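You operate a simulated robot arm through the tools that you are given. There is no shell and no other tool.

You are at the controls of a simulated two-armed robot. One attempt, no reset.

## Task
Pick up the spout bottle from the top of the coder bench with one hand, pass it to the other hand and put it on the shelf of the roller bench. Set down upright: spout bottle.

It is judged by the outcome, as a careful person would: the job done as asked, and still so three seconds after it is handed in. It fails if anything else is knocked over, pushed out of place, dropped, spilled or broken.

## Robot
Two 7-joint arms with two-finger parallel grippers on one trunk, on a base that moves. Base frame: it is fixed to the floor where the robot stands at the start and does not move with it; the origin is under the middle of the robot, x ahead of it, y to its left, z up; the surface under the hand at the start is at about z = 0.72. Lengths are in m, angles in degrees, forces in N, time in s.
The left shoulder is at the start at [0.02, 0.138, 1.36], the right one opposite. Each reaches about 0.671 m from its shoulder. Places, roughly: shelf of the roller bench [0.4, 0.7, 0.3]. Payload 1.57 kg a hand.
Tool frame (each hand has its own): the origin (TCP) lies between the finger pads and is the grasp point; the fingertips stand 0.03 m ahead of it; z points along the fingers, y is the line along which they close. Largest opening 0.08 m; finger width 0.017, thickness 0.012; the body of the gripper, 0.04 by 0.082 m, starts 0.08 m behind the TCP.
Orientation is that of the tool frame in the base frame, as [roll, pitch, yaw] about the fixed x, y, z axes, in that order (R = Rz(yaw) Ry(pitch) Rx(roll)). With the fingers straight down and closing along the base's y, the tool's x points along the base's -x, its y along +y and its z along -z.

## Interface
- The arms move only by the tool play_rows. It takes "left_rows", "right_rows" or both (then of equal length, played together; a hand with none holds still); each is a list that holds one entry, the list of rows, each a list of 6 numbers: the shift along the tool's x, y, z in units of 20 mm (1.0 is 20 mm), then the turn, a rotation vector about the tool's x, y, z in units of 5 degrees (1.0 is 5 degrees). In form: [[[x, y, z, wx, wy, wz], ...]]. A call has 1 to 20 rows; each row shifts and turns the commanded pose from where the row before left it, along the tool's axes as they then stand. "left_hand" and "right_hand" are, for a hand that has rows, the gripper command, from -1 (shut) to 1 (fully open), values between in proportion, set as the call begins (left out, the last holds). A call with a number of a shift or a turn outside -1 to 1 is refused whole. Each row takes 0.2 s and may step no farther than 0.05 m and 8.6 degrees from the row before; otherwise, or with a gripper value out of range, the whole call is refused. Where a pose cannot be reached the arm comes as near as it can. A force on the tool above 40 N (or 10 N above the force at the start of the call, whichever is more), or a blocked arm, ends the call early, and 0.2 s more pass. The fingers move at their own pace (about 0.045 m/s each) and stop on an object; they squeeze with about 32 N. The grip force told is the motor's: it shows also when the fingers shut on nothing. Time passes only in rows, and 0.2 s behind the last, so rows that do not move let the fingers close. The reply holds the time, the measured pose of the TCP, the force on the tool along the base axes, the opening and the grip force, in the units named above and with some noise, with the torque about the TCP (base axes, N m) and any sound that the robot's microphone picked up.
- Cameras (640 x 400 px; columns grow to the right, rows downward): "scene" is now at [0.1664, -0.0113, 1.2116]; the picture's right is [-0.14, -0.99, 0.00], its down [-0.84, 0.12, -0.52] and it looks along [0.52, -0.07, -0.85] (base axes); focal length 276 px, centre (320, 200). "left" rides on the left gripper at [0.072, 0.007, -0.122] in its tool frame; the picture's right is [-0.09, 1.00, 0.00], its down [-0.84, -0.08, -0.54] and it looks along [-0.54, -0.05, 0.84] (tool axes); focal length 238 px, centre (320, 200). "right" rides on the right gripper at [0.072, -0.007, -0.122] in its tool frame; the picture's right is [0.09, 1.00, 0.00], its down [-0.84, 0.08, -0.54] and it looks along [-0.54, 0.05, 0.84] (tool axes); focal length 238 px, centre (320, 200). There is no depth. A picture from a camera that has moved, and an enlarged one, comes with that camera's place and axes in the base frame and with its lens.
- grab_frame(camera): a new picture of that camera. It takes no simulated time.
- move_column(by): slides the trunk up (or, below 0, down) by that many m; the arms and the scene camera ride with it, the base frame stays. It gives what a move gives, with no picture.
- steer(legs): drives the robot by 1 to 6 legs, each [ahead, left, turn to the left] in m, m and degrees, along the robot's own axes; the way and the turn of a leg run together, so that a leg with both is an arc; at most 1.5 m and 180 degrees a leg. The arms and the cameras ride along, it lands a little off, and it stops where it bumps. It gives what a move gives.
- turn_head(pan, tilt): turns the head with the scene camera to pan (to the left, within 60 degrees either way) and tilt (down, from -29 to 69), counted from straight ahead of the robot. It gives what a move gives.
- zoom(camera, box): a new picture of the part [left, top, right, bottom] of that camera's present view, enlarged. It takes no simulated time.
- close_job(): hands the job in; it is judged then, once.

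Nothing tells you exact positions but the pictures and the camera data. Unless the task says otherwise, let go and move clear before handing in.

The tools are called after "Emit:" by a JSON object that holds its "method" and its "body". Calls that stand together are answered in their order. play_rows: Moves the arms, as the interface text tells. Its arguments: {"type":"object","properties":{"left_rows":{"type":"array"},"left_hand":{"type":"number"},"right_rows":{"type":"array"},"right_hand":{"type":"number"}},"required":[]} The other tools are called the same way: move_column (by) moves the trunk up or down; steer (legs) drives the base; turn_head (pan, tilt) turns the head that bears the scene camera; grab_frame (camera) takes a picture; zoom (camera, box) takes an enlarged picture of a part of a camera's view; close_job () hands the job in.

At the start:

```text
clock: 0.0
left_eef_pos: [0.2344, 0.0606, 0.983]
left_tool_rot: [180.0, 0.0, 180.0]
left_wrist_force: [-0.4, 0.1, 0.0]
left_moment: [0.0, 0.01, 0.0]
left_finger_gap: 0.0798
left_gripper_force: 0.0
right_eef_pos: [0.2639, -0.1309, 1.0106]
right_tool_rot: [180.0, 0.0, 180.0]
right_wrist_force: [0.5, 0.1, -0.7]
right_moment: [-0.03, 0.01, 0.0]
right_finger_gap: 0.08
right_gripper_force: 0.1
trunk travel left (down, up): [-0.735, 0.505]
robot x, y, heading: [0.0006, -0.0013, 0.2]
head pan, tilt (commanded): [-8.1, 58.4]
```

scene: 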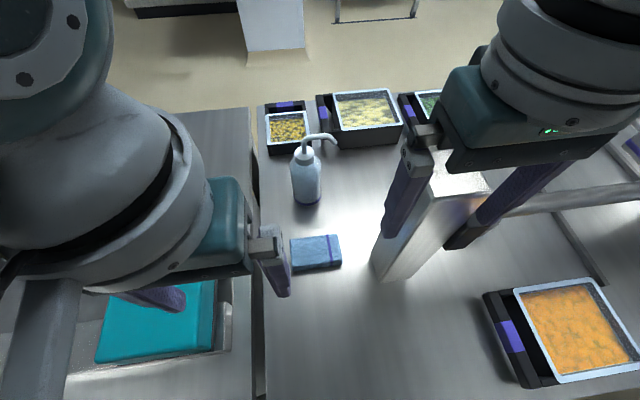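
right: 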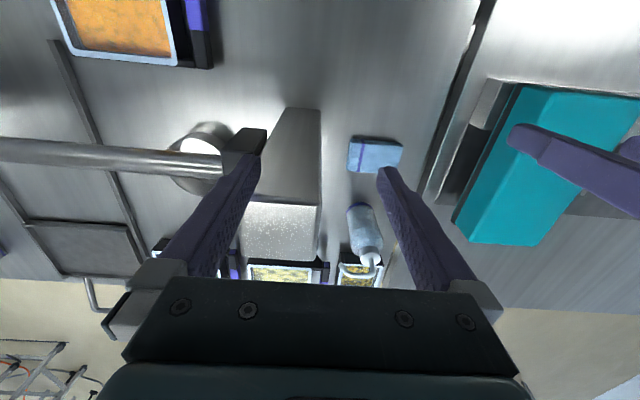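
left: 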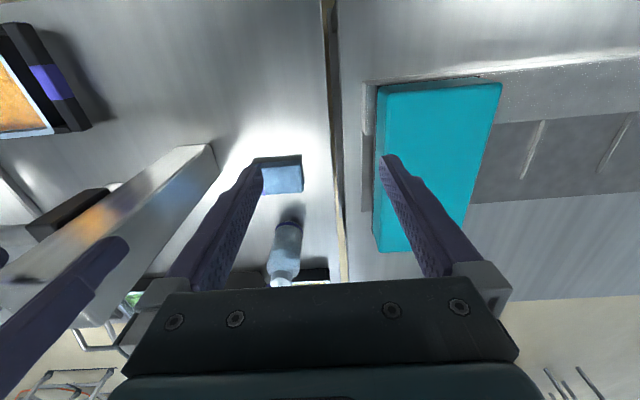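

The spout bottle stands on the coder bench at about [0.47, -0.03, 0.72]. A blue box is in front of it, a tall post to its right and trays behind. I'll look around at the roller bench and its shelf before moving anything.

Emit:
{"method": "turn_head", "body": {"pan": 50, "tilt": 45}}

Emit:
{"method": "zoom", "body": {"camera": "right", "box": [220, 80, 460, 300]}}

```text
clock: 1.3
left_eef_pos: [0.2345, 0.0597, 0.9843]
left_tool_rot: [179.9, -0.1, 179.9]
left_wrist_force: [0.8, 0.7, -0.2]
left_moment: [0.03, -0.01, 0.02]
left_finger_gap: 0.0799
left_gripper_force: 0.2
right_eef_pos: [0.2652, -0.1295, 1.0104]
right_tool_rot: [180.0, 0.0, -180.0]
right_wrist_force: [0.1, 0.1, 0.5]
right_moment: [-0.03, -0.03, -0.02]
right_finger_gap: 0.0801
right_gripper_force: 0.0
trunk travel left (down, up): [-0.735, 0.505]
robot x, y, heading: [-0.0005, -0.0012, 0.0]
head pan, tilt (commanded): [50.0, 45.0]
```

```text
1.82 times, centred on (340, 190) of right
camera zoom: at [0.1922, -0.1377, 1.1324], right [-0.09, 1.0, 0.0], down [0.84, 0.08, 0.54], along [0.54, 0.05, -0.84], focal length 433 px, centre (284, 218)
```

zoom: 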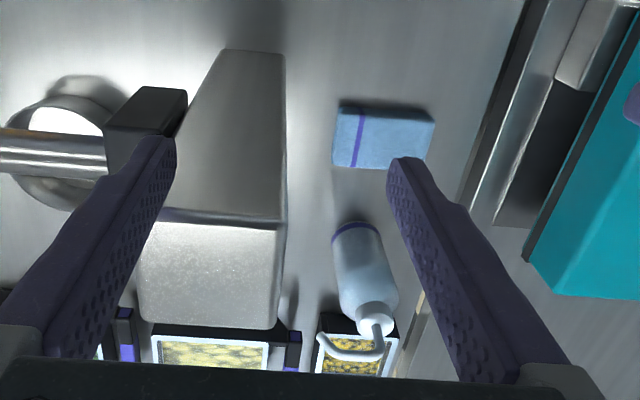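

Emit:
{"method": "grab_frame", "body": {"camera": "scene"}}

```text
taken
camera scene: at [0.151, 0.0605, 1.2292], right [0.77, -0.64, 0.0], down [-0.46, -0.54, -0.71], along [0.45, 0.54, -0.71], focal length 276 px, centre (320, 200)
```

scene: 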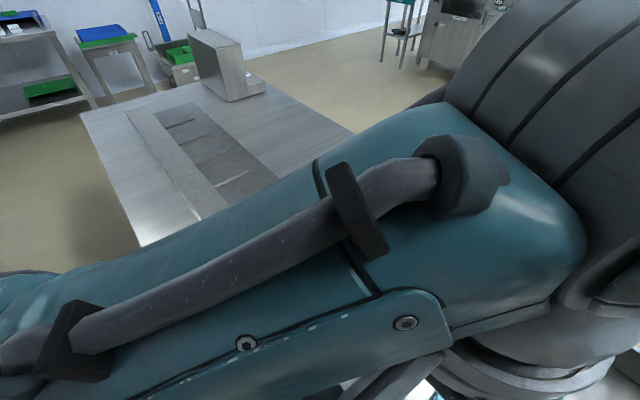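

The shelf is hidden by my left arm. I'll raise the trunk a little to clear the tall post next to the right hand, back off from the benches, and look at the roller bench shelf.

Emit:
{"method": "move_column", "body": {"by": 0.12}}

Emit:
{"method": "turn_head", "body": {"pan": 0, "tilt": 60}}

Emit:
{"method": "grab_frame", "body": {"camera": "scene"}}

Emit:
{"method": "turn_head", "body": {"pan": 0, "tilt": 30}}

Emit:
{"method": "grab_frame", "body": {"camera": "scene"}}

```text
clock: 2.8
left_eef_pos: [0.233, 0.0606, 1.1052]
left_tool_rot: [-180.0, 0.1, -180.0]
left_wrist_force: [-0.1, 1.2, 0.7]
left_moment: [-0.01, 0.04, 0.0]
left_finger_gap: 0.0798
left_gripper_force: 0.0
right_eef_pos: [0.2652, -0.132, 1.1294]
right_tool_rot: [180.0, 0.1, 179.9]
right_wrist_force: [-0.9, -0.1, -1.3]
right_moment: [-0.02, 0.02, -0.01]
right_finger_gap: 0.0801
right_gripper_force: 0.0
trunk travel left (down, up): [-0.855, 0.385]
robot x, y, heading: [-0.0004, 0.002, 0.1]
head pan, tilt (commanded): [50.0, 45.0]
```

```text
clock: 4.0
left_eef_pos: [0.2334, 0.0595, 1.1049]
left_tool_rot: [180.0, 0.0, 180.0]
left_wrist_force: [0.3, -0.3, 0.3]
left_moment: [-0.04, -0.05, -0.01]
left_finger_gap: 0.0799
left_gripper_force: 0.1
right_eef_pos: [0.2646, -0.1317, 1.1298]
right_tool_rot: [-179.9, -0.1, -180.0]
right_wrist_force: [0.2, -1.0, 0.0]
right_moment: [-0.01, 0.03, -0.02]
right_finger_gap: 0.0802
right_gripper_force: 0.1
trunk travel left (down, up): [-0.855, 0.385]
robot x, y, heading: [0.0003, -0.0009, 0.1]
head pan, tilt (commanded): [0.0, 60.0]
```

```text
taken
camera scene: at [0.1653, -0.0016, 1.3298], right [0.0, -1.0, 0.0], down [-0.87, 0.0, -0.5], along [0.5, 0.0, -0.87], focal length 276 px, centre (320, 200)
```

scene: 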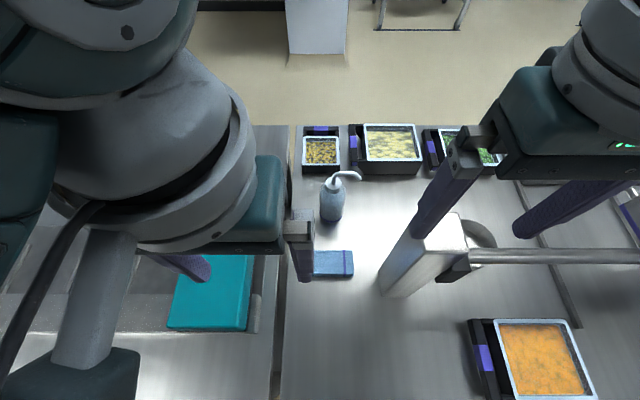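

```text
clock: 4.9
left_eef_pos: [0.2341, 0.0597, 1.1047]
left_tool_rot: [-179.9, 0.0, 179.9]
left_wrist_force: [0.5, 0.0, 0.9]
left_moment: [-0.04, -0.01, -0.04]
left_finger_gap: 0.0802
left_gripper_force: 0.1
right_eef_pos: [0.2634, -0.1314, 1.1301]
right_tool_rot: [180.0, 0.1, 179.9]
right_wrist_force: [-0.5, 0.8, -0.7]
right_moment: [0.01, 0.0, -0.02]
right_finger_gap: 0.08
right_gripper_force: 0.0
trunk travel left (down, up): [-0.855, 0.385]
robot x, y, heading: [0.0002, -0.0023, -0.1]
head pan, tilt (commanded): [0.0, 30.0]
```

```text
taken
camera scene: at [0.1891, -0.0017, 1.3718], right [0.0, -1.0, 0.0], down [-0.5, 0.0, -0.87], along [0.87, 0.0, -0.5], focal length 276 px, centre (320, 200)
```

scene: 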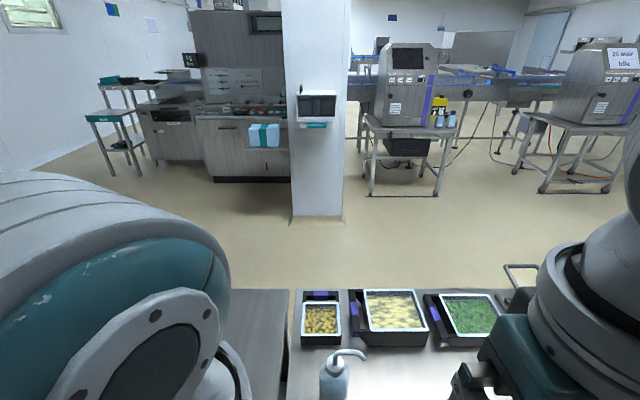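

The bottle is clear from above, but the roller bench shelf is still out of sight. I'll back away about 0.45 m and look down and left.

Emit:
{"method": "steer", "body": {"legs": [[-0.45, 0, 0]]}}

Emit:
{"method": "turn_head", "body": {"pan": 0, "tilt": 50}}

Emit:
{"method": "grab_frame", "body": {"camera": "scene"}}

Emit:
{"method": "turn_head", "body": {"pan": 45, "tilt": 40}}

Emit:
{"method": "grab_frame", "body": {"camera": "scene"}}

```text
clock: 7.6
left_eef_pos: [-0.2142, 0.0592, 1.1044]
left_tool_rot: [180.0, 0.0, 179.4]
left_wrist_force: [0.3, -0.4, 0.9]
left_moment: [-0.03, -0.04, 0.0]
left_finger_gap: 0.0803
left_gripper_force: 0.0
right_eef_pos: [-0.1845, -0.1312, 1.1307]
right_tool_rot: [179.9, 0.0, 179.5]
right_wrist_force: [-0.1, 0.0, -0.1]
right_moment: [-0.04, 0.02, -0.01]
right_finger_gap: 0.0799
right_gripper_force: 0.1
trunk travel left (down, up): [-0.855, 0.385]
robot x, y, heading: [-0.447, 0.0007, -0.6]
head pan, tilt (commanded): [0.0, 30.0]
```

```text
clock: 8.4
left_eef_pos: [-0.2132, 0.0609, 1.1044]
left_tool_rot: [-180.0, 0.0, 179.4]
left_wrist_force: [-0.2, -0.4, -0.8]
left_moment: [0.03, 0.02, 0.0]
left_finger_gap: 0.0799
left_gripper_force: 0.0
right_eef_pos: [-0.1855, -0.1311, 1.1306]
right_tool_rot: [180.0, 0.0, 179.4]
right_wrist_force: [-0.8, -0.3, -0.8]
right_moment: [-0.01, -0.01, 0.02]
right_finger_gap: 0.08
right_gripper_force: 0.0
trunk travel left (down, up): [-0.855, 0.385]
robot x, y, heading: [-0.4497, 0.0018, -0.9]
head pan, tilt (commanded): [0.0, 50.0]
```

```text
taken
camera scene: at [-0.2725, -0.0012, 1.3424], right [-0.01, -1.0, 0.0], down [-0.77, 0.01, -0.64], along [0.64, -0.01, -0.77], focal length 276 px, centre (320, 200)
```

scene: 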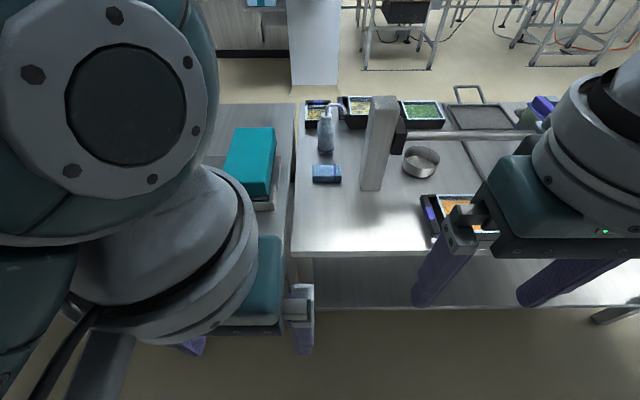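

```text
clock: 9.6
left_eef_pos: [-0.2142, 0.0587, 1.105]
left_tool_rot: [-180.0, 0.0, 179.4]
left_wrist_force: [0.0, -0.2, -0.3]
left_moment: [-0.02, 0.03, 0.0]
left_finger_gap: 0.0797
left_gripper_force: 0.1
right_eef_pos: [-0.1856, -0.1308, 1.1297]
right_tool_rot: [180.0, 0.0, 179.5]
right_wrist_force: [-0.5, 0.0, -0.6]
right_moment: [0.01, -0.03, 0.02]
right_finger_gap: 0.08
right_gripper_force: 0.1
trunk travel left (down, up): [-0.855, 0.385]
robot x, y, heading: [-0.4493, 0.0027, -0.4]
head pan, tilt (commanded): [45.0, 40.0]
```

```text
taken
camera scene: at [-0.2888, 0.059, 1.3565], right [0.7, -0.72, 0.0], down [-0.46, -0.45, -0.77], along [0.55, 0.54, -0.64], focal length 276 px, centre (320, 200)
```

scene: 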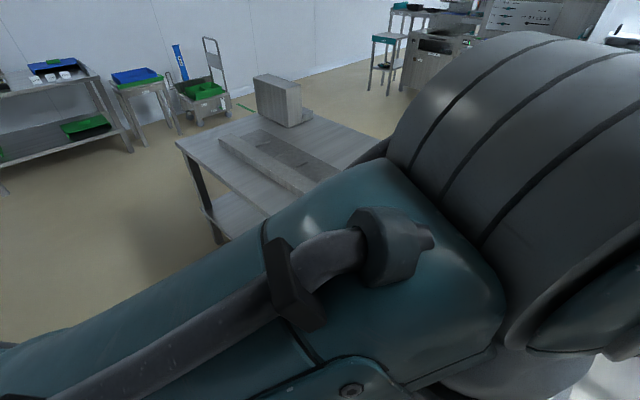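

I can see the roller bench now, and its lower shelf under the top. I'll slide left over clear floor to face it, then lower the trunk to look inside the shelf.

Emit:
{"method": "steer", "body": {"legs": [[-0.15, 0.7, 0]]}}

Emit:
{"method": "turn_head", "body": {"pan": 0, "tilt": 45}}

Emit:
{"method": "grab_frame", "body": {"camera": "scene"}}

```text
clock: 13.4
left_eef_pos: [-0.3566, 0.7549, 1.104]
left_tool_rot: [180.0, 0.0, 179.4]
left_wrist_force: [0.5, -0.2, -0.6]
left_moment: [-0.04, 0.02, 0.01]
left_finger_gap: 0.0801
left_gripper_force: 0.1
right_eef_pos: [-0.3272, 0.5638, 1.1303]
right_tool_rot: [179.9, 0.1, 179.4]
right_wrist_force: [-0.1, 0.3, 0.5]
right_moment: [-0.01, 0.02, 0.02]
right_finger_gap: 0.0799
right_gripper_force: 0.0
trunk travel left (down, up): [-0.855, 0.385]
robot x, y, heading: [-0.5933, 0.6953, -0.7]
head pan, tilt (commanded): [45.0, 40.0]
```

```text
clock: 14.6
left_eef_pos: [-0.3555, 0.7535, 1.1051]
left_tool_rot: [-179.9, 0.0, 179.4]
left_wrist_force: [0.2, 1.1, 0.4]
left_moment: [0.01, 0.01, 0.01]
left_finger_gap: 0.08
left_gripper_force: 0.2
right_eef_pos: [-0.3284, 0.5641, 1.1302]
right_tool_rot: [179.9, 0.1, 179.4]
right_wrist_force: [1.3, 0.5, 0.4]
right_moment: [-0.01, 0.01, 0.0]
right_finger_gap: 0.0799
right_gripper_force: 0.2
trunk travel left (down, up): [-0.855, 0.385]
robot x, y, heading: [-0.5884, 0.6989, -0.6]
head pan, tilt (commanded): [0.0, 45.0]
```

```text
taken
camera scene: at [-0.4109, 0.6935, 1.3492], right [-0.01, -1.0, 0.0], down [-0.71, 0.01, -0.71], along [0.71, -0.01, -0.71], focal length 276 px, centre (320, 200)
```

scene: 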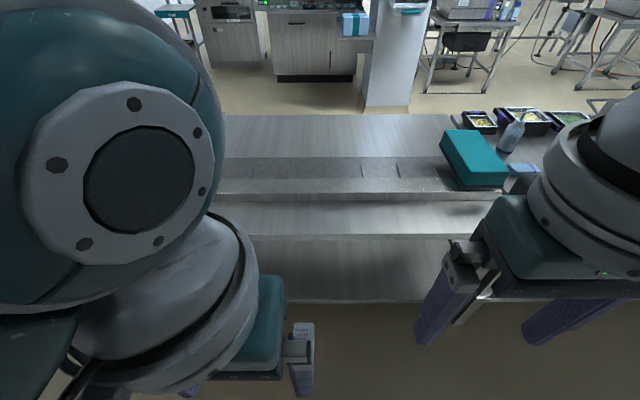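

The shelf is visible from here and looks empty in front. I'll lower the trunk to look under the bench top.

Emit:
{"method": "move_column", "body": {"by": -0.6}}

Emit:
{"method": "turn_head", "body": {"pan": 0, "tilt": 20}}

Emit:
{"method": "grab_frame", "body": {"camera": "scene"}}

Emit:
{"method": "grab_frame", "body": {"camera": "right"}}

```text
refused: -0.6 is not a number from -0.4 to 0.4
```

```text
clock: 15.5
left_eef_pos: [-0.356, 0.7532, 1.1042]
left_tool_rot: [179.9, 0.1, 179.4]
left_wrist_force: [0.0, -0.1, 0.0]
left_moment: [0.0, 0.01, 0.01]
left_finger_gap: 0.0801
left_gripper_force: 0.2
right_eef_pos: [-0.3279, 0.5625, 1.1305]
right_tool_rot: [180.0, 0.1, 179.5]
right_wrist_force: [0.0, -0.1, 0.1]
right_moment: [0.0, 0.01, -0.02]
right_finger_gap: 0.08
right_gripper_force: 0.0
trunk travel left (down, up): [-0.855, 0.385]
robot x, y, heading: [-0.5912, 0.6974, -0.4]
head pan, tilt (commanded): [0.0, 20.0]
```

```text
taken
camera scene: at [-0.3991, 0.6933, 1.3878], right [-0.01, -1.0, 0.0], down [-0.34, 0.0, -0.94], along [0.94, -0.01, -0.34], focal length 276 px, centre (320, 200)
```

scene: 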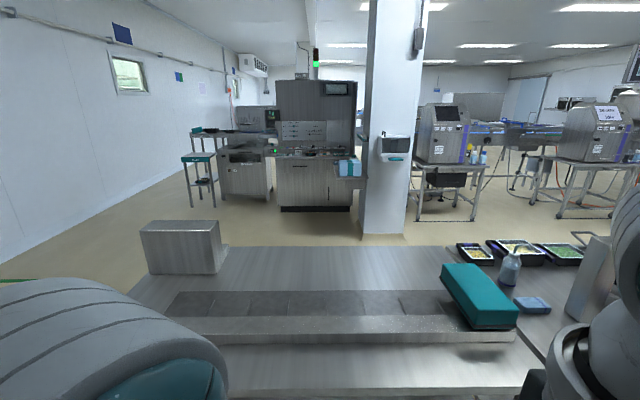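

```text
taken
camera right: at [-0.3999, 0.5573, 1.2525], right [-0.08, 1.0, 0.0], down [0.84, 0.07, 0.54], along [0.54, 0.04, -0.84], focal length 238 px, centre (320, 200)
```

right: 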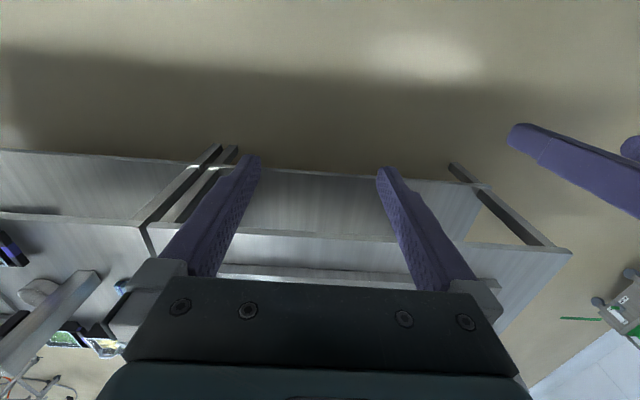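

Emit:
{"method": "move_column", "body": {"by": -0.4}}

Emit:
{"method": "move_column", "body": {"by": -0.25}}

Emit:
{"method": "grab_frame", "body": {"camera": "scene"}}

```text
clock: 19.3
left_eef_pos: [-0.3564, 0.7548, 0.7039]
left_tool_rot: [-180.0, 0.0, 179.3]
left_wrist_force: [0.2, -0.2, 0.5]
left_moment: [0.0, -0.02, 0.02]
left_finger_gap: 0.0797
left_gripper_force: 0.0
right_eef_pos: [-0.328, 0.5629, 0.7301]
right_tool_rot: [-179.9, 0.1, 179.4]
right_wrist_force: [0.0, 0.6, -0.1]
right_moment: [-0.01, 0.01, 0.01]
right_finger_gap: 0.0802
right_gripper_force: 0.1
trunk travel left (down, up): [-0.455, 0.785]
robot x, y, heading: [-0.5903, 0.6959, -0.6]
head pan, tilt (commanded): [0.0, 20.0]
```

```text
clock: 21.9
left_eef_pos: [-0.3561, 0.7549, 0.4543]
left_tool_rot: [-180.0, -0.1, 179.4]
left_wrist_force: [-0.2, 0.2, 0.1]
left_moment: [-0.03, 0.0, -0.02]
left_finger_gap: 0.0801
left_gripper_force: 0.2
right_eef_pos: [-0.3264, 0.5634, 0.4807]
right_tool_rot: [180.0, 0.0, 179.4]
right_wrist_force: [0.2, 0.3, -1.2]
right_moment: [-0.02, -0.03, -0.01]
right_finger_gap: 0.0798
right_gripper_force: 0.1
trunk travel left (down, up): [-0.205, 1.035]
robot x, y, heading: [-0.5934, 0.6986, -0.5]
head pan, tilt (commanded): [0.0, 20.0]
```

```text
taken
camera scene: at [-0.3991, 0.6933, 0.7379], right [-0.01, -1.0, 0.0], down [-0.34, 0.0, -0.94], along [0.94, -0.01, -0.34], focal length 276 px, centre (320, 200)
```

scene: 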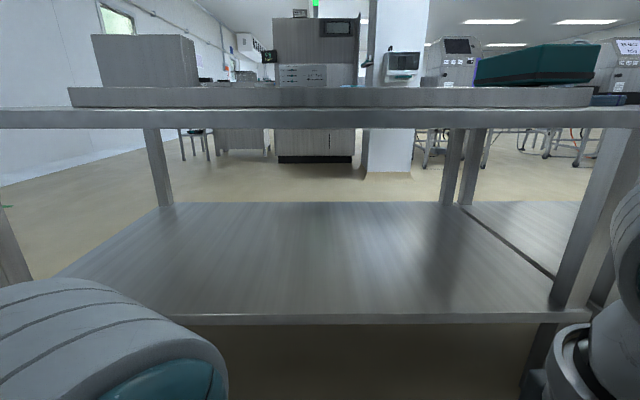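

The shelf is empty and open: its top is at about z 0.30 and x 0.08–0.77, with the bench underside near 0.69. That leaves plenty of room. Now I'll check the shape of the gripper and wrist to judge clearances.

Emit:
{"method": "turn_head", "body": {"pan": -30, "tilt": 65}}

Emit:
{"method": "grab_frame", "body": {"camera": "scene"}}

Emit:
{"method": "turn_head", "body": {"pan": 35, "tilt": 60}}

Emit:
{"method": "grab_frame", "body": {"camera": "scene"}}

```text
clock: 23.0
left_eef_pos: [-0.3554, 0.7541, 0.4533]
left_tool_rot: [179.9, -0.1, 179.4]
left_wrist_force: [-0.3, -0.5, 0.3]
left_moment: [-0.01, 0.0, 0.0]
left_finger_gap: 0.0801
left_gripper_force: 0.0
right_eef_pos: [-0.3269, 0.5621, 0.4807]
right_tool_rot: [180.0, 0.0, 179.4]
right_wrist_force: [0.1, -0.2, 0.3]
right_moment: [0.0, 0.02, 0.01]
right_finger_gap: 0.08
right_gripper_force: 0.1
trunk travel left (down, up): [-0.205, 1.035]
robot x, y, heading: [-0.5904, 0.6945, -0.4]
head pan, tilt (commanded): [-30.0, 65.0]
```

```text
taken
camera scene: at [-0.4398, 0.6633, 0.6742], right [-0.51, -0.86, 0.0], down [-0.78, 0.46, -0.42], along [0.36, -0.21, -0.91], focal length 276 px, centre (320, 200)
```

scene: 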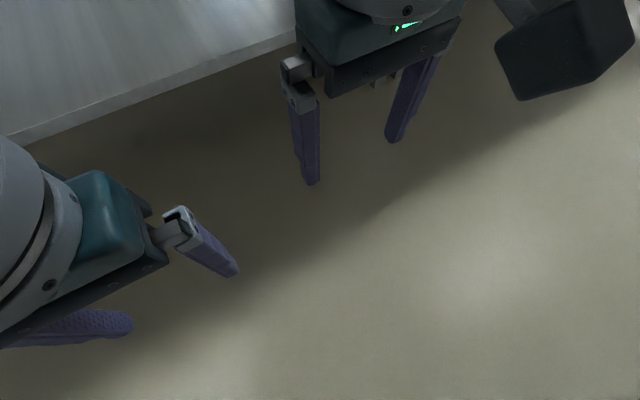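

```text
clock: 24.4
left_eef_pos: [-0.3564, 0.7547, 0.4538]
left_tool_rot: [-180.0, 0.0, 179.5]
left_wrist_force: [-0.4, 0.2, -0.8]
left_moment: [-0.03, 0.0, 0.0]
left_finger_gap: 0.0801
left_gripper_force: 0.0
right_eef_pos: [-0.3278, 0.5619, 0.4813]
right_tool_rot: [-180.0, 0.2, 179.5]
right_wrist_force: [-0.1, 0.4, 0.5]
right_moment: [-0.01, 0.0, -0.02]
right_finger_gap: 0.08
right_gripper_force: 0.1
trunk travel left (down, up): [-0.205, 1.035]
robot x, y, heading: [-0.5927, 0.6971, -0.4]
head pan, tilt (commanded): [35.0, 60.0]
```

```text
taken
camera scene: at [-0.4372, 0.7318, 0.6797], right [0.56, -0.83, 0.0], down [-0.71, -0.49, -0.5], along [0.41, 0.28, -0.87], focal length 276 px, centre (320, 200)
```

scene: 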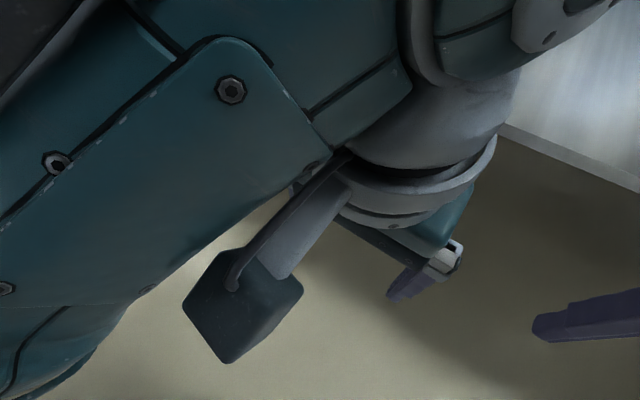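

The wrist camera is a real housing on the robot side of each hand, so when a hand points forward it hangs underneath. I'll test in this open space whether the hands can roll so the cameras end up on top, turning both outward.

Emit:
{"method": "play_rows", "body": {"left_rows": [[[0, 0, 0, 0, 0, 1], [0, 0, 0, 0, 0, 1], [0, 0, 0, 0, 0, 1], [0, 0, 0, 0, 0, 1], [0, 0, 0, 0, 0, 1], [0, 0, 0, 0, 0, 1], [0, 0, 0, 0, 0, 1], [0, 0, 0, 0, 0, 1], [0, 0, 0, 0, 0, 1], [0, 0, 0, 0, 0, 1], [0, 0, 0, 0, 0, 1], [0, 0, 0, 0, 0, 1], [0, 0, 0, 0, 0, 1], [0, 0, 0, 0, 0, 1], [0, 0, 0, 0, 0, 1], [0, 0, 0, 0, 0, 1], [0, 0, 0, 0, 0, 1], [0, 0, 0, 0, 0, 1]]], "right_rows": [[[0, 0, 0, 0, 0, -1], [0, 0, 0, 0, 0, -1], [0, 0, 0, 0, 0, -1], [0, 0, 0, 0, 0, -1], [0, 0, 0, 0, 0, -1], [0, 0, 0, 0, 0, -1], [0, 0, 0, 0, 0, -1], [0, 0, 0, 0, 0, -1], [0, 0, 0, 0, 0, -1], [0, 0, 0, 0, 0, -1], [0, 0, 0, 0, 0, -1], [0, 0, 0, 0, 0, -1], [0, 0, 0, 0, 0, -1], [0, 0, 0, 0, 0, -1], [0, 0, 0, 0, 0, -1], [0, 0, 0, 0, 0, -1], [0, 0, 0, 0, 0, -1], [0, 0, 0, 0, 0, -1]]]}}

Emit:
{"method": "grab_frame", "body": {"camera": "scene"}}

```text
clock: 28.1
left_eef_pos: [-0.3556, 0.7541, 0.4544]
left_tool_rot: [180.0, 0.0, 89.3]
left_wrist_force: [0.0, -0.7, 0.3]
left_moment: [-0.01, 0.0, 0.04]
left_finger_gap: 0.0802
left_gripper_force: 0.1
right_eef_pos: [-0.328, 0.5624, 0.4811]
right_tool_rot: [-180.0, -0.1, -90.6]
right_wrist_force: [0.1, -0.2, -0.2]
right_moment: [-0.01, -0.01, -0.01]
right_finger_gap: 0.0797
right_gripper_force: 0.0
trunk travel left (down, up): [-0.205, 1.035]
robot x, y, heading: [-0.5912, 0.6979, -0.6]
head pan, tilt (commanded): [35.0, 60.0]
```

```text
taken
camera scene: at [-0.4373, 0.7316, 0.6797], right [0.57, -0.82, 0.0], down [-0.71, -0.49, -0.5], along [0.41, 0.28, -0.87], focal length 276 px, centre (320, 200)
```

scene: 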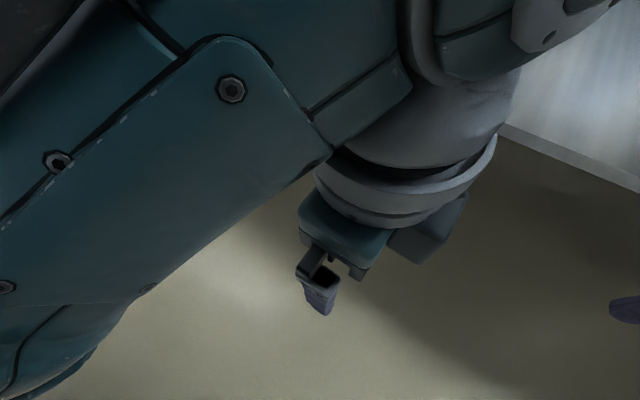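

Both hands reached 90°. I'll continue to 180°.

Emit:
{"method": "play_rows", "body": {"left_rows": [[[0, 0, 0, 0, 0, 1], [0, 0, 0, 0, 0, 1], [0, 0, 0, 0, 0, 1], [0, 0, 0, 0, 0, 1], [0, 0, 0, 0, 0, 1], [0, 0, 0, 0, 0, 1], [0, 0, 0, 0, 0, 1], [0, 0, 0, 0, 0, 1], [0, 0, 0, 0, 0, 1], [0, 0, 0, 0, 0, 1], [0, 0, 0, 0, 0, 1], [0, 0, 0, 0, 0, 1], [0, 0, 0, 0, 0, 1], [0, 0, 0, 0, 0, 1], [0, 0, 0, 0, 0, 1], [0, 0, 0, 0, 0, 1], [0, 0, 0, 0, 0, 1], [0, 0, 0, 0, 0, 1]]], "right_rows": [[[0, 0, 0, 0, 0, -1], [0, 0, 0, 0, 0, -1], [0, 0, 0, 0, 0, -1], [0, 0, 0, 0, 0, -1], [0, 0, 0, 0, 0, -1], [0, 0, 0, 0, 0, -1], [0, 0, 0, 0, 0, -1], [0, 0, 0, 0, 0, -1], [0, 0, 0, 0, 0, -1], [0, 0, 0, 0, 0, -1], [0, 0, 0, 0, 0, -1], [0, 0, 0, 0, 0, -1], [0, 0, 0, 0, 0, -1], [0, 0, 0, 0, 0, -1], [0, 0, 0, 0, 0, -1], [0, 0, 0, 0, 0, -1], [0, 0, 0, 0, 0, -1], [0, 0, 0, 0, 0, -1]]]}}

```text
clock: 31.9
left_eef_pos: [-0.3561, 0.7542, 0.4544]
left_tool_rot: [179.9, 0.0, -0.6]
left_wrist_force: [0.3, 0.2, 0.9]
left_moment: [-0.02, -0.01, 0.0]
left_finger_gap: 0.0802
left_gripper_force: 0.0
right_eef_pos: [-0.3267, 0.5631, 0.4798]
right_tool_rot: [180.0, 0.0, -0.4]
right_wrist_force: [0.7, -0.3, 0.3]
right_moment: [-0.01, -0.04, -0.03]
right_finger_gap: 0.08
right_gripper_force: 0.0
trunk travel left (down, up): [-0.205, 1.035]
robot x, y, heading: [-0.5918, 0.6933, -0.7]
head pan, tilt (commanded): [35.0, 60.0]
```

The camera-on-top roll is reachable for both hands. Next I'll pitch the left hand forward, to about 40° below horizontal with the camera above, in this open space and see how the arm sits.

Emit:
{"method": "play_rows", "body": {"left_rows": [[[0.8, 0, 0, 0, 1, 0], [0.8, 0, 0.07, 0, 1, 0], [0.79, 0, 0.14, 0, 1, 0], [0.77, 0, 0.21, 0, 1, 0], [0.75, 0, 0.27, 0, 1, 0], [0.73, 0, 0.34, 0, 1, 0], [0.69, 0, 0.4, 0, 1, 0], [0.66, 0, 0.46, 0, 1, 0], [0.61, 0, 0.51, 0, 1, 0], [0.57, 0, 0.57, 0, 1, 0]]]}}

Emit:
{"method": "turn_head", "body": {"pan": 40, "tilt": 35}}

Emit:
{"method": "grab_frame", "body": {"camera": "scene"}}

Emit:
{"method": "grab_frame", "body": {"camera": "left"}}

Emit:
{"method": "grab_frame", "body": {"camera": "right"}}

```text
clock: 34.1
left_eef_pos: [-0.1939, 0.7524, 0.4548]
left_tool_rot: [179.9, -50.0, -0.4]
left_wrist_force: [-0.3, 0.0, 0.6]
left_moment: [0.0, 0.01, 0.0]
left_finger_gap: 0.0802
left_gripper_force: 0.0
right_eef_pos: [-0.3273, 0.5633, 0.48]
right_tool_rot: [180.0, -0.1, -0.6]
right_wrist_force: [0.5, -0.1, -0.3]
right_moment: [-0.03, 0.01, -0.03]
right_finger_gap: 0.0801
right_gripper_force: 0.1
trunk travel left (down, up): [-0.205, 1.035]
robot x, y, heading: [-0.5921, 0.6954, -0.5]
head pan, tilt (commanded): [35.0, 60.0]
```

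```text
clock: 35.0
left_eef_pos: [-0.1949, 0.7517, 0.4541]
left_tool_rot: [-179.9, -50.0, -0.6]
left_wrist_force: [-0.3, -0.4, -0.4]
left_moment: [0.0, -0.02, 0.0]
left_finger_gap: 0.0799
left_gripper_force: 0.1
right_eef_pos: [-0.3272, 0.5629, 0.4808]
right_tool_rot: [179.9, 0.0, -0.6]
right_wrist_force: [0.0, -0.1, 0.3]
right_moment: [-0.01, -0.02, 0.01]
right_finger_gap: 0.0799
right_gripper_force: 0.0
trunk travel left (down, up): [-0.205, 1.035]
robot x, y, heading: [-0.5901, 0.697, -0.3]
head pan, tilt (commanded): [40.0, 35.0]
```

```text
taken
camera scene: at [-0.4242, 0.7501, 0.714], right [0.64, -0.77, 0.0], down [-0.44, -0.36, -0.82], along [0.63, 0.52, -0.57], focal length 276 px, centre (320, 200)
```

scene: 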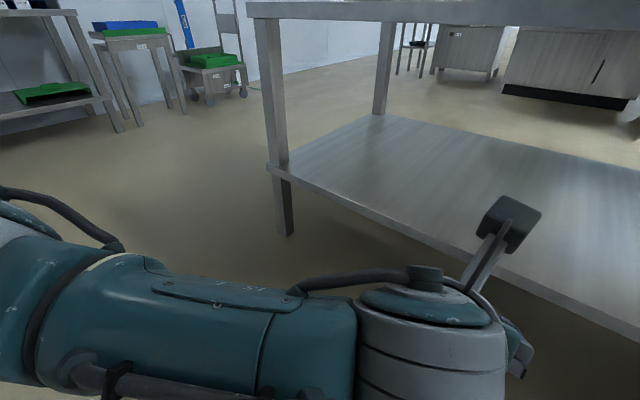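

```text
taken
camera left: at [-0.2424, 0.747, 0.5884], right [-0.07, -1.0, -0.07], down [-0.95, 0.09, -0.29], along [0.3, 0.05, -0.95], focal length 238 px, centre (320, 200)
```

left: 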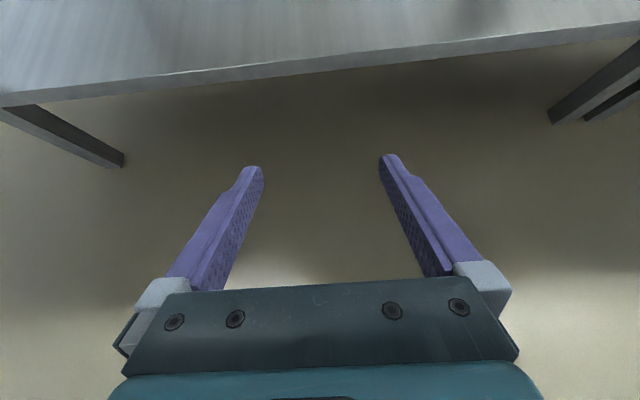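

```text
taken
camera right: at [-0.2559, 0.569, 0.6024], right [0.08, -1.0, 0.0], down [-0.84, -0.07, 0.54], along [-0.54, -0.05, -0.84], focal length 238 px, centre (320, 200)
```

right: 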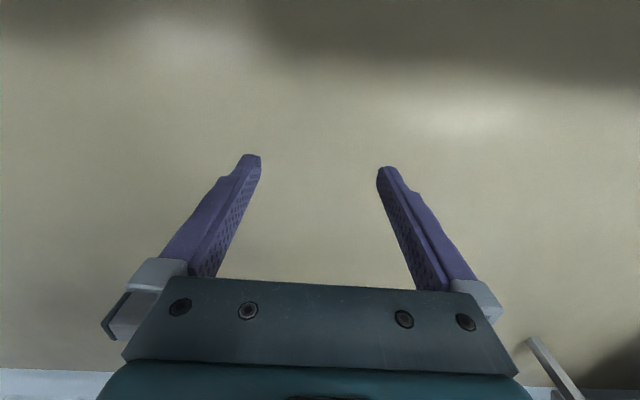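

The left hand reaches that pose with the camera on top. I want to gauge the elbow and forearm height before working above the teal block, so I'll look from another head angle.

Emit:
{"method": "turn_head", "body": {"pan": 60, "tilt": 45}}

Emit:
{"method": "grab_frame", "body": {"camera": "scene"}}

```text
clock: 35.9
left_eef_pos: [-0.1954, 0.7536, 0.4542]
left_tool_rot: [-180.0, -49.9, -0.6]
left_wrist_force: [0.1, -0.6, 0.4]
left_moment: [0.01, 0.01, -0.01]
left_finger_gap: 0.08
left_gripper_force: 0.1
right_eef_pos: [-0.3269, 0.5623, 0.4805]
right_tool_rot: [-180.0, -0.1, -0.7]
right_wrist_force: [-0.3, -0.3, -0.3]
right_moment: [-0.04, 0.02, 0.0]
right_finger_gap: 0.08
right_gripper_force: 0.1
trunk travel left (down, up): [-0.205, 1.035]
robot x, y, heading: [-0.59, 0.6914, -0.6]
head pan, tilt (commanded): [60.0, 45.0]
```

```text
taken
camera scene: at [-0.4508, 0.7642, 0.6993], right [0.86, -0.51, 0.0], down [-0.36, -0.61, -0.71], along [0.36, 0.61, -0.71], focal length 276 px, centre (320, 200)
```

scene: 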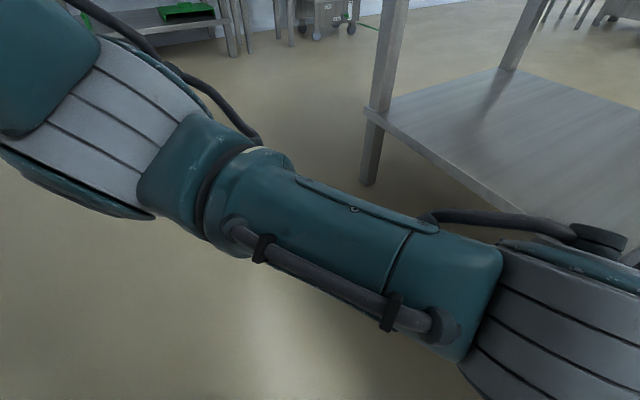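

The forearm runs from an elbow out to the left, so at the bench I'll keep the shoulders high to clear the teal block. Now I'll raise the right hand out of the way, raise the trunk, and drive back to face the coder bench.

Emit:
{"method": "play_rows", "body": {"right_rows": [[[0, 0.3, -0.94, 0, 0, 0], [0, 0.3, -0.94, 0, 0, 0], [0, 0.3, -0.94, 0, 0, 0], [0, 0.3, -0.94, 0, 0, 0], [0, 0.3, -0.94, 0, 0, 0], [0, 0.3, -0.94, 0, 0, 0], [0, 0.3, -0.94, 0, 0, 0], [0, 0.3, -0.94, 0, 0, 0]]]}}

Emit:
{"method": "move_column", "body": {"by": 0.4}}

Emit:
{"method": "move_column", "body": {"by": 0.23}}

Emit:
{"method": "steer", "body": {"legs": [[0.1, -0.695, 0.5]]}}

Emit:
{"method": "turn_head", "body": {"pan": 0, "tilt": 45}}

Emit:
{"method": "grab_frame", "body": {"camera": "scene"}}

```text
clock: 37.7
left_eef_pos: [-0.1948, 0.753, 0.4548]
left_tool_rot: [180.0, -50.0, -0.5]
left_wrist_force: [0.5, 0.9, -0.4]
left_moment: [0.03, -0.03, -0.01]
left_finger_gap: 0.08
left_gripper_force: 0.0
right_eef_pos: [-0.3274, 0.5147, 0.6313]
right_tool_rot: [180.0, -0.1, -0.5]
right_wrist_force: [0.5, -0.1, 0.5]
right_moment: [-0.03, 0.01, -0.03]
right_finger_gap: 0.0802
right_gripper_force: 0.1
trunk travel left (down, up): [-0.205, 1.035]
robot x, y, heading: [-0.59, 0.6946, -0.9]
head pan, tilt (commanded): [60.0, 45.0]
```

```text
clock: 41.5
left_eef_pos: [-0.1954, 0.7519, 0.8545]
left_tool_rot: [180.0, -50.0, -0.4]
left_wrist_force: [-0.3, -0.4, 0.7]
left_moment: [0.02, 0.02, 0.03]
left_finger_gap: 0.08
left_gripper_force: 0.0
right_eef_pos: [-0.3274, 0.5149, 1.0309]
right_tool_rot: [-180.0, -0.1, -0.6]
right_wrist_force: [0.2, 0.2, -0.3]
right_moment: [0.02, -0.01, 0.03]
right_finger_gap: 0.08
right_gripper_force: 0.0
trunk travel left (down, up): [-0.605, 0.635]
robot x, y, heading: [-0.5907, 0.6981, -0.5]
head pan, tilt (commanded): [60.0, 45.0]
```

```text
clock: 43.9
left_eef_pos: [-0.195, 0.7524, 1.0841]
left_tool_rot: [179.9, -50.0, -0.4]
left_wrist_force: [0.1, 0.2, 0.1]
left_moment: [0.01, 0.0, 0.01]
left_finger_gap: 0.08
left_gripper_force: 0.0
right_eef_pos: [-0.3265, 0.5148, 1.2618]
right_tool_rot: [179.9, -0.1, -0.6]
right_wrist_force: [-0.2, 0.8, 0.0]
right_moment: [0.02, -0.02, 0.02]
right_finger_gap: 0.08
right_gripper_force: 0.2
trunk travel left (down, up): [-0.835, 0.405]
robot x, y, heading: [-0.5919, 0.6973, -0.5]
head pan, tilt (commanded): [60.0, 45.0]
```

```text
clock: 47.7
left_eef_pos: [-0.1023, 0.0648, 1.0845]
left_tool_rot: [180.0, -50.0, -1.1]
left_wrist_force: [-0.2, 0.7, -0.3]
left_moment: [0.01, -0.02, 0.01]
left_finger_gap: 0.08
left_gripper_force: 0.0
right_eef_pos: [-0.2353, -0.1732, 1.2616]
right_tool_rot: [-179.9, -0.2, -1.0]
right_wrist_force: [0.2, -0.8, 0.0]
right_moment: [-0.02, 0.07, 0.01]
right_finger_gap: 0.0799
right_gripper_force: 0.2
trunk travel left (down, up): [-0.835, 0.405]
robot x, y, heading: [-0.4977, 0.0149, -1.2]
head pan, tilt (commanded): [60.0, 45.0]
```

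```text
clock: 49.0
left_eef_pos: [-0.1021, 0.0637, 1.085]
left_tool_rot: [180.0, -49.9, -1.1]
left_wrist_force: [-0.8, -0.4, 0.0]
left_moment: [0.01, 0.0, 0.0]
left_finger_gap: 0.0804
left_gripper_force: 0.1
right_eef_pos: [-0.2366, -0.1731, 1.261]
right_tool_rot: [180.0, -0.1, -1.1]
right_wrist_force: [0.0, 0.7, 0.2]
right_moment: [0.0, 0.0, 0.01]
right_finger_gap: 0.08
right_gripper_force: 0.1
trunk travel left (down, up): [-0.835, 0.405]
robot x, y, heading: [-0.4957, 0.0118, -1.1]
head pan, tilt (commanded): [0.0, 45.0]
```

```text
taken
camera scene: at [-0.3183, 0.0066, 1.3292], right [-0.02, -1.0, 0.0], down [-0.71, 0.01, -0.71], along [0.71, -0.01, -0.71], focal length 276 px, centre (320, 200)
```

scene: 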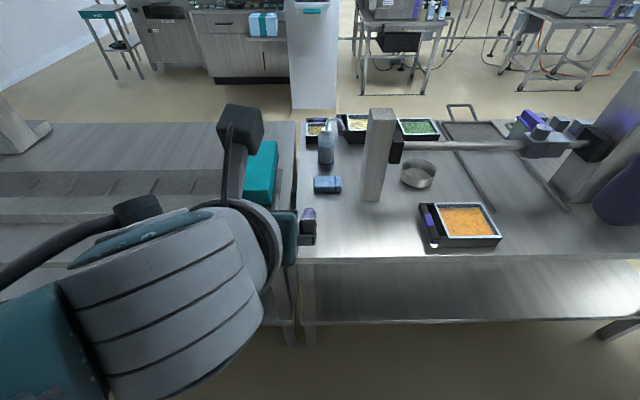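

The way is clear and both hands are well above the post at about z 1.02. I'll drive forward to the pick position.

Emit:
{"method": "steer", "body": {"legs": [[0.49, -0.002, 1.1]]}}

Emit:
{"method": "grab_frame", "body": {"camera": "scene"}}

Emit:
{"method": "grab_frame", "body": {"camera": "left"}}

```text
clock: 51.9
left_eef_pos: [0.3855, 0.0636, 1.0847]
left_tool_rot: [-180.0, -49.9, -0.1]
left_wrist_force: [0.7, -0.2, 0.8]
left_moment: [0.01, 0.02, -0.02]
left_finger_gap: 0.0799
left_gripper_force: 0.0
right_eef_pos: [0.256, -0.1752, 1.2613]
right_tool_rot: [-180.0, 0.0, -0.2]
right_wrist_force: [0.1, 0.2, 0.7]
right_moment: [0.01, -0.01, 0.02]
right_finger_gap: 0.0801
right_gripper_force: 0.0
trunk travel left (down, up): [-0.835, 0.405]
robot x, y, heading: [-0.008, 0.0017, -0.1]
head pan, tilt (commanded): [0.0, 45.0]
```

```text
taken
camera scene: at [0.1709, 0.0027, 1.3292], right [0.0, -1.0, 0.0], down [-0.71, 0.0, -0.71], along [0.71, 0.0, -0.71], focal length 276 px, centre (320, 200)
```

scene: 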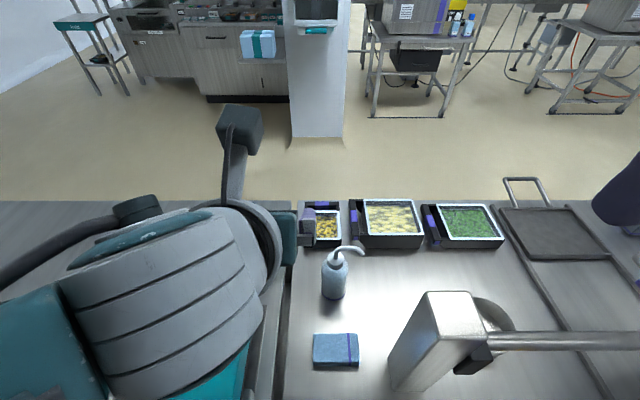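

```text
taken
camera left: at [0.339, 0.0578, 1.2183], right [-0.06, -1.0, -0.07], down [-0.95, 0.08, -0.29], along [0.3, 0.05, -0.95], focal length 238 px, centre (320, 200)
```

left: 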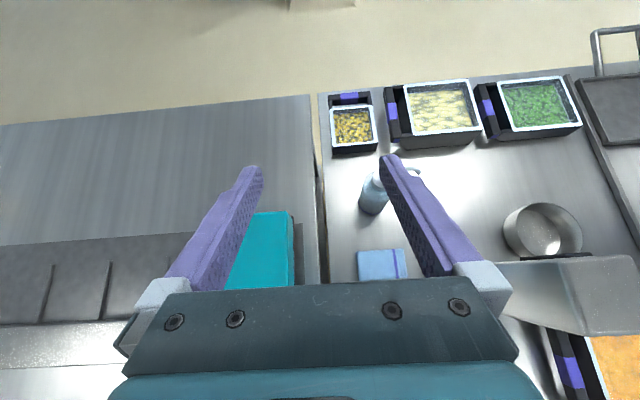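

Emit:
{"method": "zoom", "body": {"camera": "scene", "box": [290, 230, 390, 380]}}

Emit:
{"method": "zoom", "body": {"camera": "left", "box": [320, 150, 450, 290]}}

```text
2.67 times, centred on (340, 305) of scene
camera zoom: at [0.1709, 0.0027, 1.3292], right [0.0, -1.0, 0.0], down [-0.71, 0.0, -0.71], along [0.71, 0.0, -0.71], focal length 736 px, centre (267, -80)
```

zoom: 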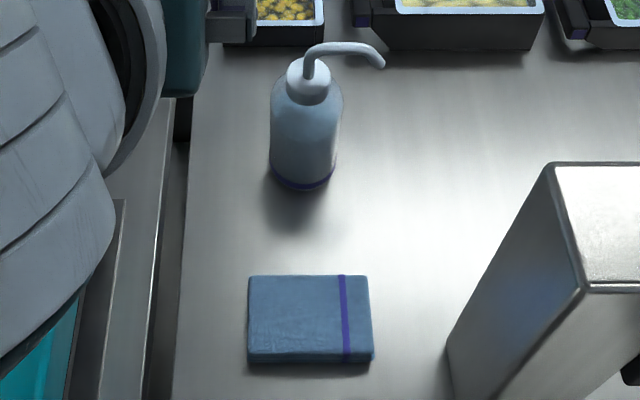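

```text
2.86 times, centred on (385, 220) of left
camera zoom: at [0.339, 0.0578, 1.2183], right [-0.06, -1.0, -0.07], down [-0.95, 0.08, -0.29], along [0.3, 0.05, -0.95], focal length 681 px, centre (134, 143)
```

zoom: 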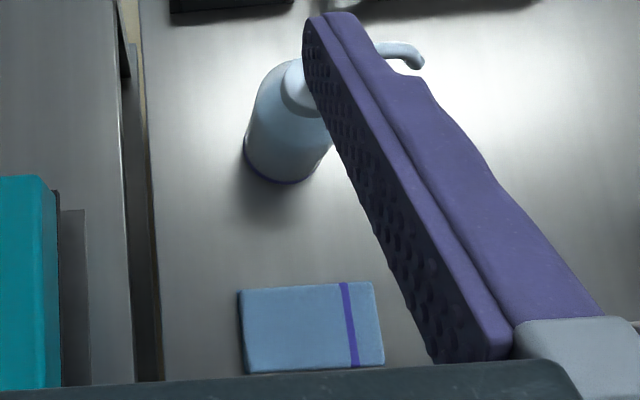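

Both views agree: the bottle is centred near [0.483, -0.027], about 58 mm across, straight-sided up to about 85 mm, and 170 mm tall in all. The blue box (top z ≈ 0.747) is at x 0.32–0.375. I'll lower the trunk 0.1, line the left hand up in y and set it 30° below horizontal.

Emit:
{"method": "move_column", "body": {"by": -0.1}}

Emit:
{"method": "play_rows", "body": {"left_rows": [[[0, 0.9, 0, 0, 1, 0], [0, 0.9, 0, 0, 1, 0], [0, 0.9, 0, 0, 0, 0], [0, 0.9, 0, 0, 0, 0], [0, 0.9, 0, 0, 0, 0]]], "left_hand": 1}}

Emit:
{"method": "grab_frame", "body": {"camera": "left"}}

Emit:
{"method": "grab_frame", "body": {"camera": "scene"}}

```text
clock: 53.2
left_eef_pos: [0.3851, 0.0646, 0.9844]
left_tool_rot: [179.9, -50.0, -0.1]
left_wrist_force: [-0.1, 0.1, 0.3]
left_moment: [-0.03, 0.04, -0.02]
left_finger_gap: 0.0802
left_gripper_force: 0.0
right_eef_pos: [0.2565, -0.1759, 1.1622]
right_tool_rot: [180.0, -0.1, -0.1]
right_wrist_force: [-0.3, 0.4, 0.3]
right_moment: [-0.03, 0.05, -0.04]
right_finger_gap: 0.08
right_gripper_force: 0.1
trunk travel left (down, up): [-0.735, 0.505]
robot x, y, heading: [-0.013, 0.0003, -0.3]
head pan, tilt (commanded): [0.0, 45.0]
```

```text
clock: 54.5
left_eef_pos: [0.3862, -0.0271, 0.9836]
left_tool_rot: [-180.0, -60.0, -0.1]
left_wrist_force: [0.5, 0.1, -0.2]
left_moment: [-0.02, -0.02, 0.01]
left_finger_gap: 0.0801
left_gripper_force: 0.2
right_eef_pos: [0.2572, -0.175, 1.1616]
right_tool_rot: [179.9, 0.1, -0.2]
right_wrist_force: [0.2, 0.7, -0.9]
right_moment: [0.0, -0.01, 0.02]
right_finger_gap: 0.0802
right_gripper_force: 0.0
trunk travel left (down, up): [-0.735, 0.505]
robot x, y, heading: [-0.0101, 0.0039, 0.1]
head pan, tilt (commanded): [0.0, 45.0]
```

```text
taken
camera left: at [0.3166, -0.0336, 1.1078], right [-0.05, -1.0, -0.08], down [-0.89, 0.08, -0.45], along [0.46, 0.05, -0.89], focal length 238 px, centre (320, 200)
```

left: 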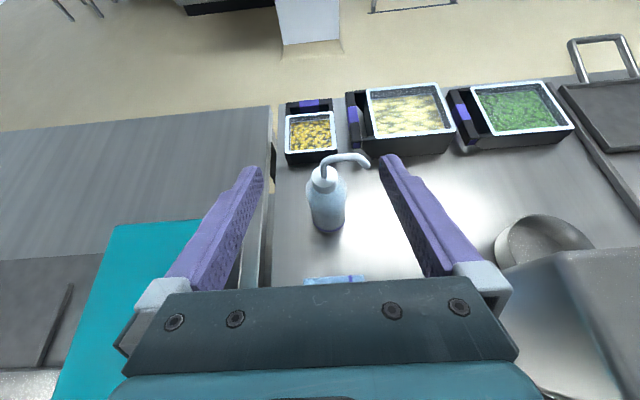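

```text
taken
camera scene: at [0.1709, 0.0026, 1.2292], right [0.0, -1.0, 0.0], down [-0.71, 0.0, -0.71], along [0.71, 0.0, -0.71], focal length 276 px, centre (320, 200)
```

scene: 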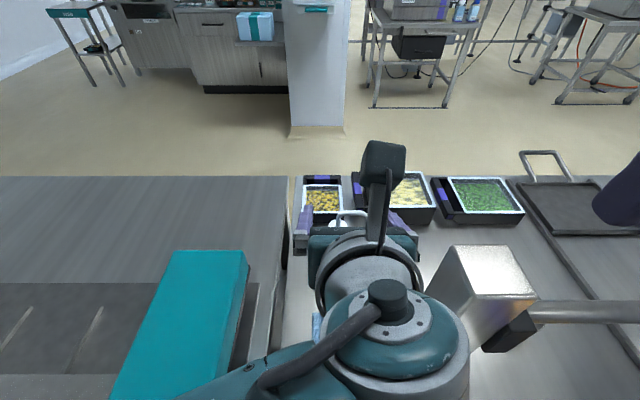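

The hand is lined up in y, and the left camera confirms the bottle's near edge at x ≈ 0.454. I'll descend straight down to a pre-grasp about 12 cm short of it.

Emit:
{"method": "play_rows", "body": {"left_rows": [[[-0.842, -0.011, 0.441, 0, 0, 0], [-0.842, -0.011, 0.441, 0, 0, 0], [-0.842, -0.011, 0.441, 0, 0, 0], [-0.842, -0.011, 0.441, 0, 0, 0], [-0.842, -0.011, 0.441, 0, 0, 0], [-0.842, -0.011, 0.441, 0, 0, 0], [-0.842, -0.011, 0.441, 0, 0, 0], [-0.842, -0.011, 0.441, 0, 0, 0], [-0.842, -0.011, 0.441, 0, 0, 0]]]}}

Emit:
{"method": "grab_frame", "body": {"camera": "left"}}

Emit:
{"method": "grab_frame", "body": {"camera": "scene"}}

```text
clock: 56.5
left_eef_pos: [0.3864, -0.0019, 0.8934]
left_tool_rot: [-178.4, -60.4, -0.4]
left_wrist_force: [0.0, -0.7, 0.1]
left_moment: [0.0, -0.05, -0.03]
left_finger_gap: 0.0803
left_gripper_force: 0.0
left hand out of reach, approached as far as the arm can: row 5, 6, 7, 8, 9
right_eef_pos: [0.2556, -0.1748, 1.1608]
right_tool_rot: [-180.0, 0.1, -0.1]
right_wrist_force: [-0.8, 0.3, 0.7]
right_moment: [-0.02, 0.01, 0.03]
right_finger_gap: 0.08
right_gripper_force: 0.1
trunk travel left (down, up): [-0.735, 0.505]
robot x, y, heading: [-0.0087, 0.0025, -0.1]
head pan, tilt (commanded): [0.0, 45.0]
```

```text
taken
camera left: at [0.3157, -0.0119, 1.0162], right [-0.03, -1.0, -0.09], down [-0.88, 0.07, -0.46], along [0.47, 0.07, -0.88], focal length 238 px, centre (320, 200)
```

left: 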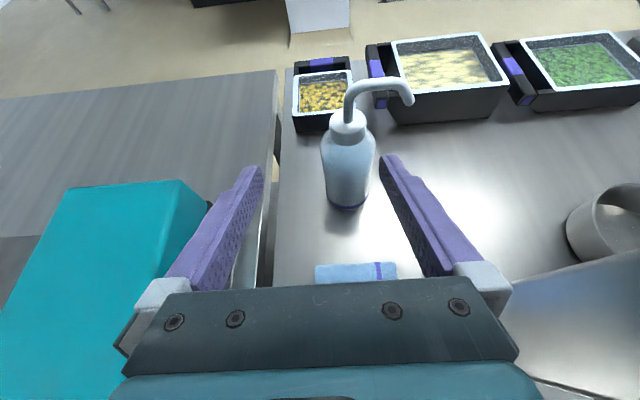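

```text
taken
camera scene: at [0.171, 0.0025, 1.2293], right [0.0, -1.0, 0.0], down [-0.71, 0.0, -0.71], along [0.71, 0.0, -0.71], focal length 276 px, centre (320, 200)
```

scene: 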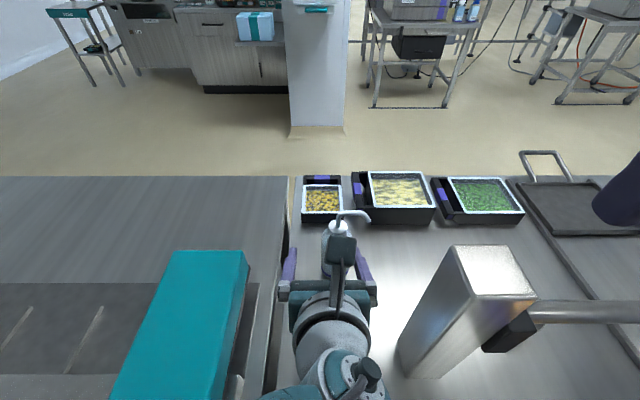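

The arm hit a joint limit at z ≈ 0.89 because the shoulder is too high for this wrist angle. Nothing was touched. I'll back up the same way and raise the trunk, so I can rehearse the reach safely above everything before choosing the base position and trunk height.

Emit:
{"method": "play_rows", "body": {"left_rows": [[[0.842, 0.011, -0.441, 0, 0, 0], [0.842, 0.011, -0.441, 0, 0, 0], [0.842, 0.011, -0.441, 0, 0, 0], [0.842, 0.011, -0.441, 0, 0, 0], [0.842, 0.011, -0.441, 0, 0, 0], [0.842, 0.011, -0.441, 0, 0, 0], [0.842, 0.011, -0.441, 0, 0, 0], [0.842, 0.011, -0.441, 0, 0, 0], [0.842, 0.011, -0.441, 0, 0, 0]]]}}

Emit:
{"method": "move_column", "body": {"by": 0.3}}

```text
clock: 58.5
left_eef_pos: [0.3847, -0.0153, 1.0624]
left_tool_rot: [-180.0, -59.9, -0.1]
left_wrist_force: [-1.0, 0.1, -0.6]
left_moment: [-0.01, -0.02, -0.02]
left_finger_gap: 0.0801
left_gripper_force: 0.0
right_eef_pos: [0.2573, -0.1742, 1.1606]
right_tool_rot: [179.9, -0.1, -0.1]
right_wrist_force: [-1.0, -0.7, 0.9]
right_moment: [0.02, 0.02, -0.01]
right_finger_gap: 0.08
right_gripper_force: 0.1
trunk travel left (down, up): [-0.735, 0.505]
robot x, y, heading: [-0.01, 0.0024, -0.3]
head pan, tilt (commanded): [0.0, 45.0]
```

```text
clock: 61.5
left_eef_pos: [0.3822, -0.0176, 1.3638]
left_tool_rot: [179.9, -60.0, -0.1]
left_wrist_force: [-0.4, -0.6, -0.3]
left_moment: [-0.01, 0.01, 0.0]
left_finger_gap: 0.0802
left_gripper_force: 0.1
right_eef_pos: [0.2563, -0.1743, 1.4612]
right_tool_rot: [180.0, 0.0, 0.0]
right_wrist_force: [-0.3, -0.3, -0.5]
right_moment: [0.01, 0.0, 0.02]
right_finger_gap: 0.0796
right_gripper_force: 0.0
trunk travel left (down, up): [-1.035, 0.205]
robot x, y, heading: [-0.0122, 0.0058, -0.0]
head pan, tilt (commanded): [0.0, 45.0]
```

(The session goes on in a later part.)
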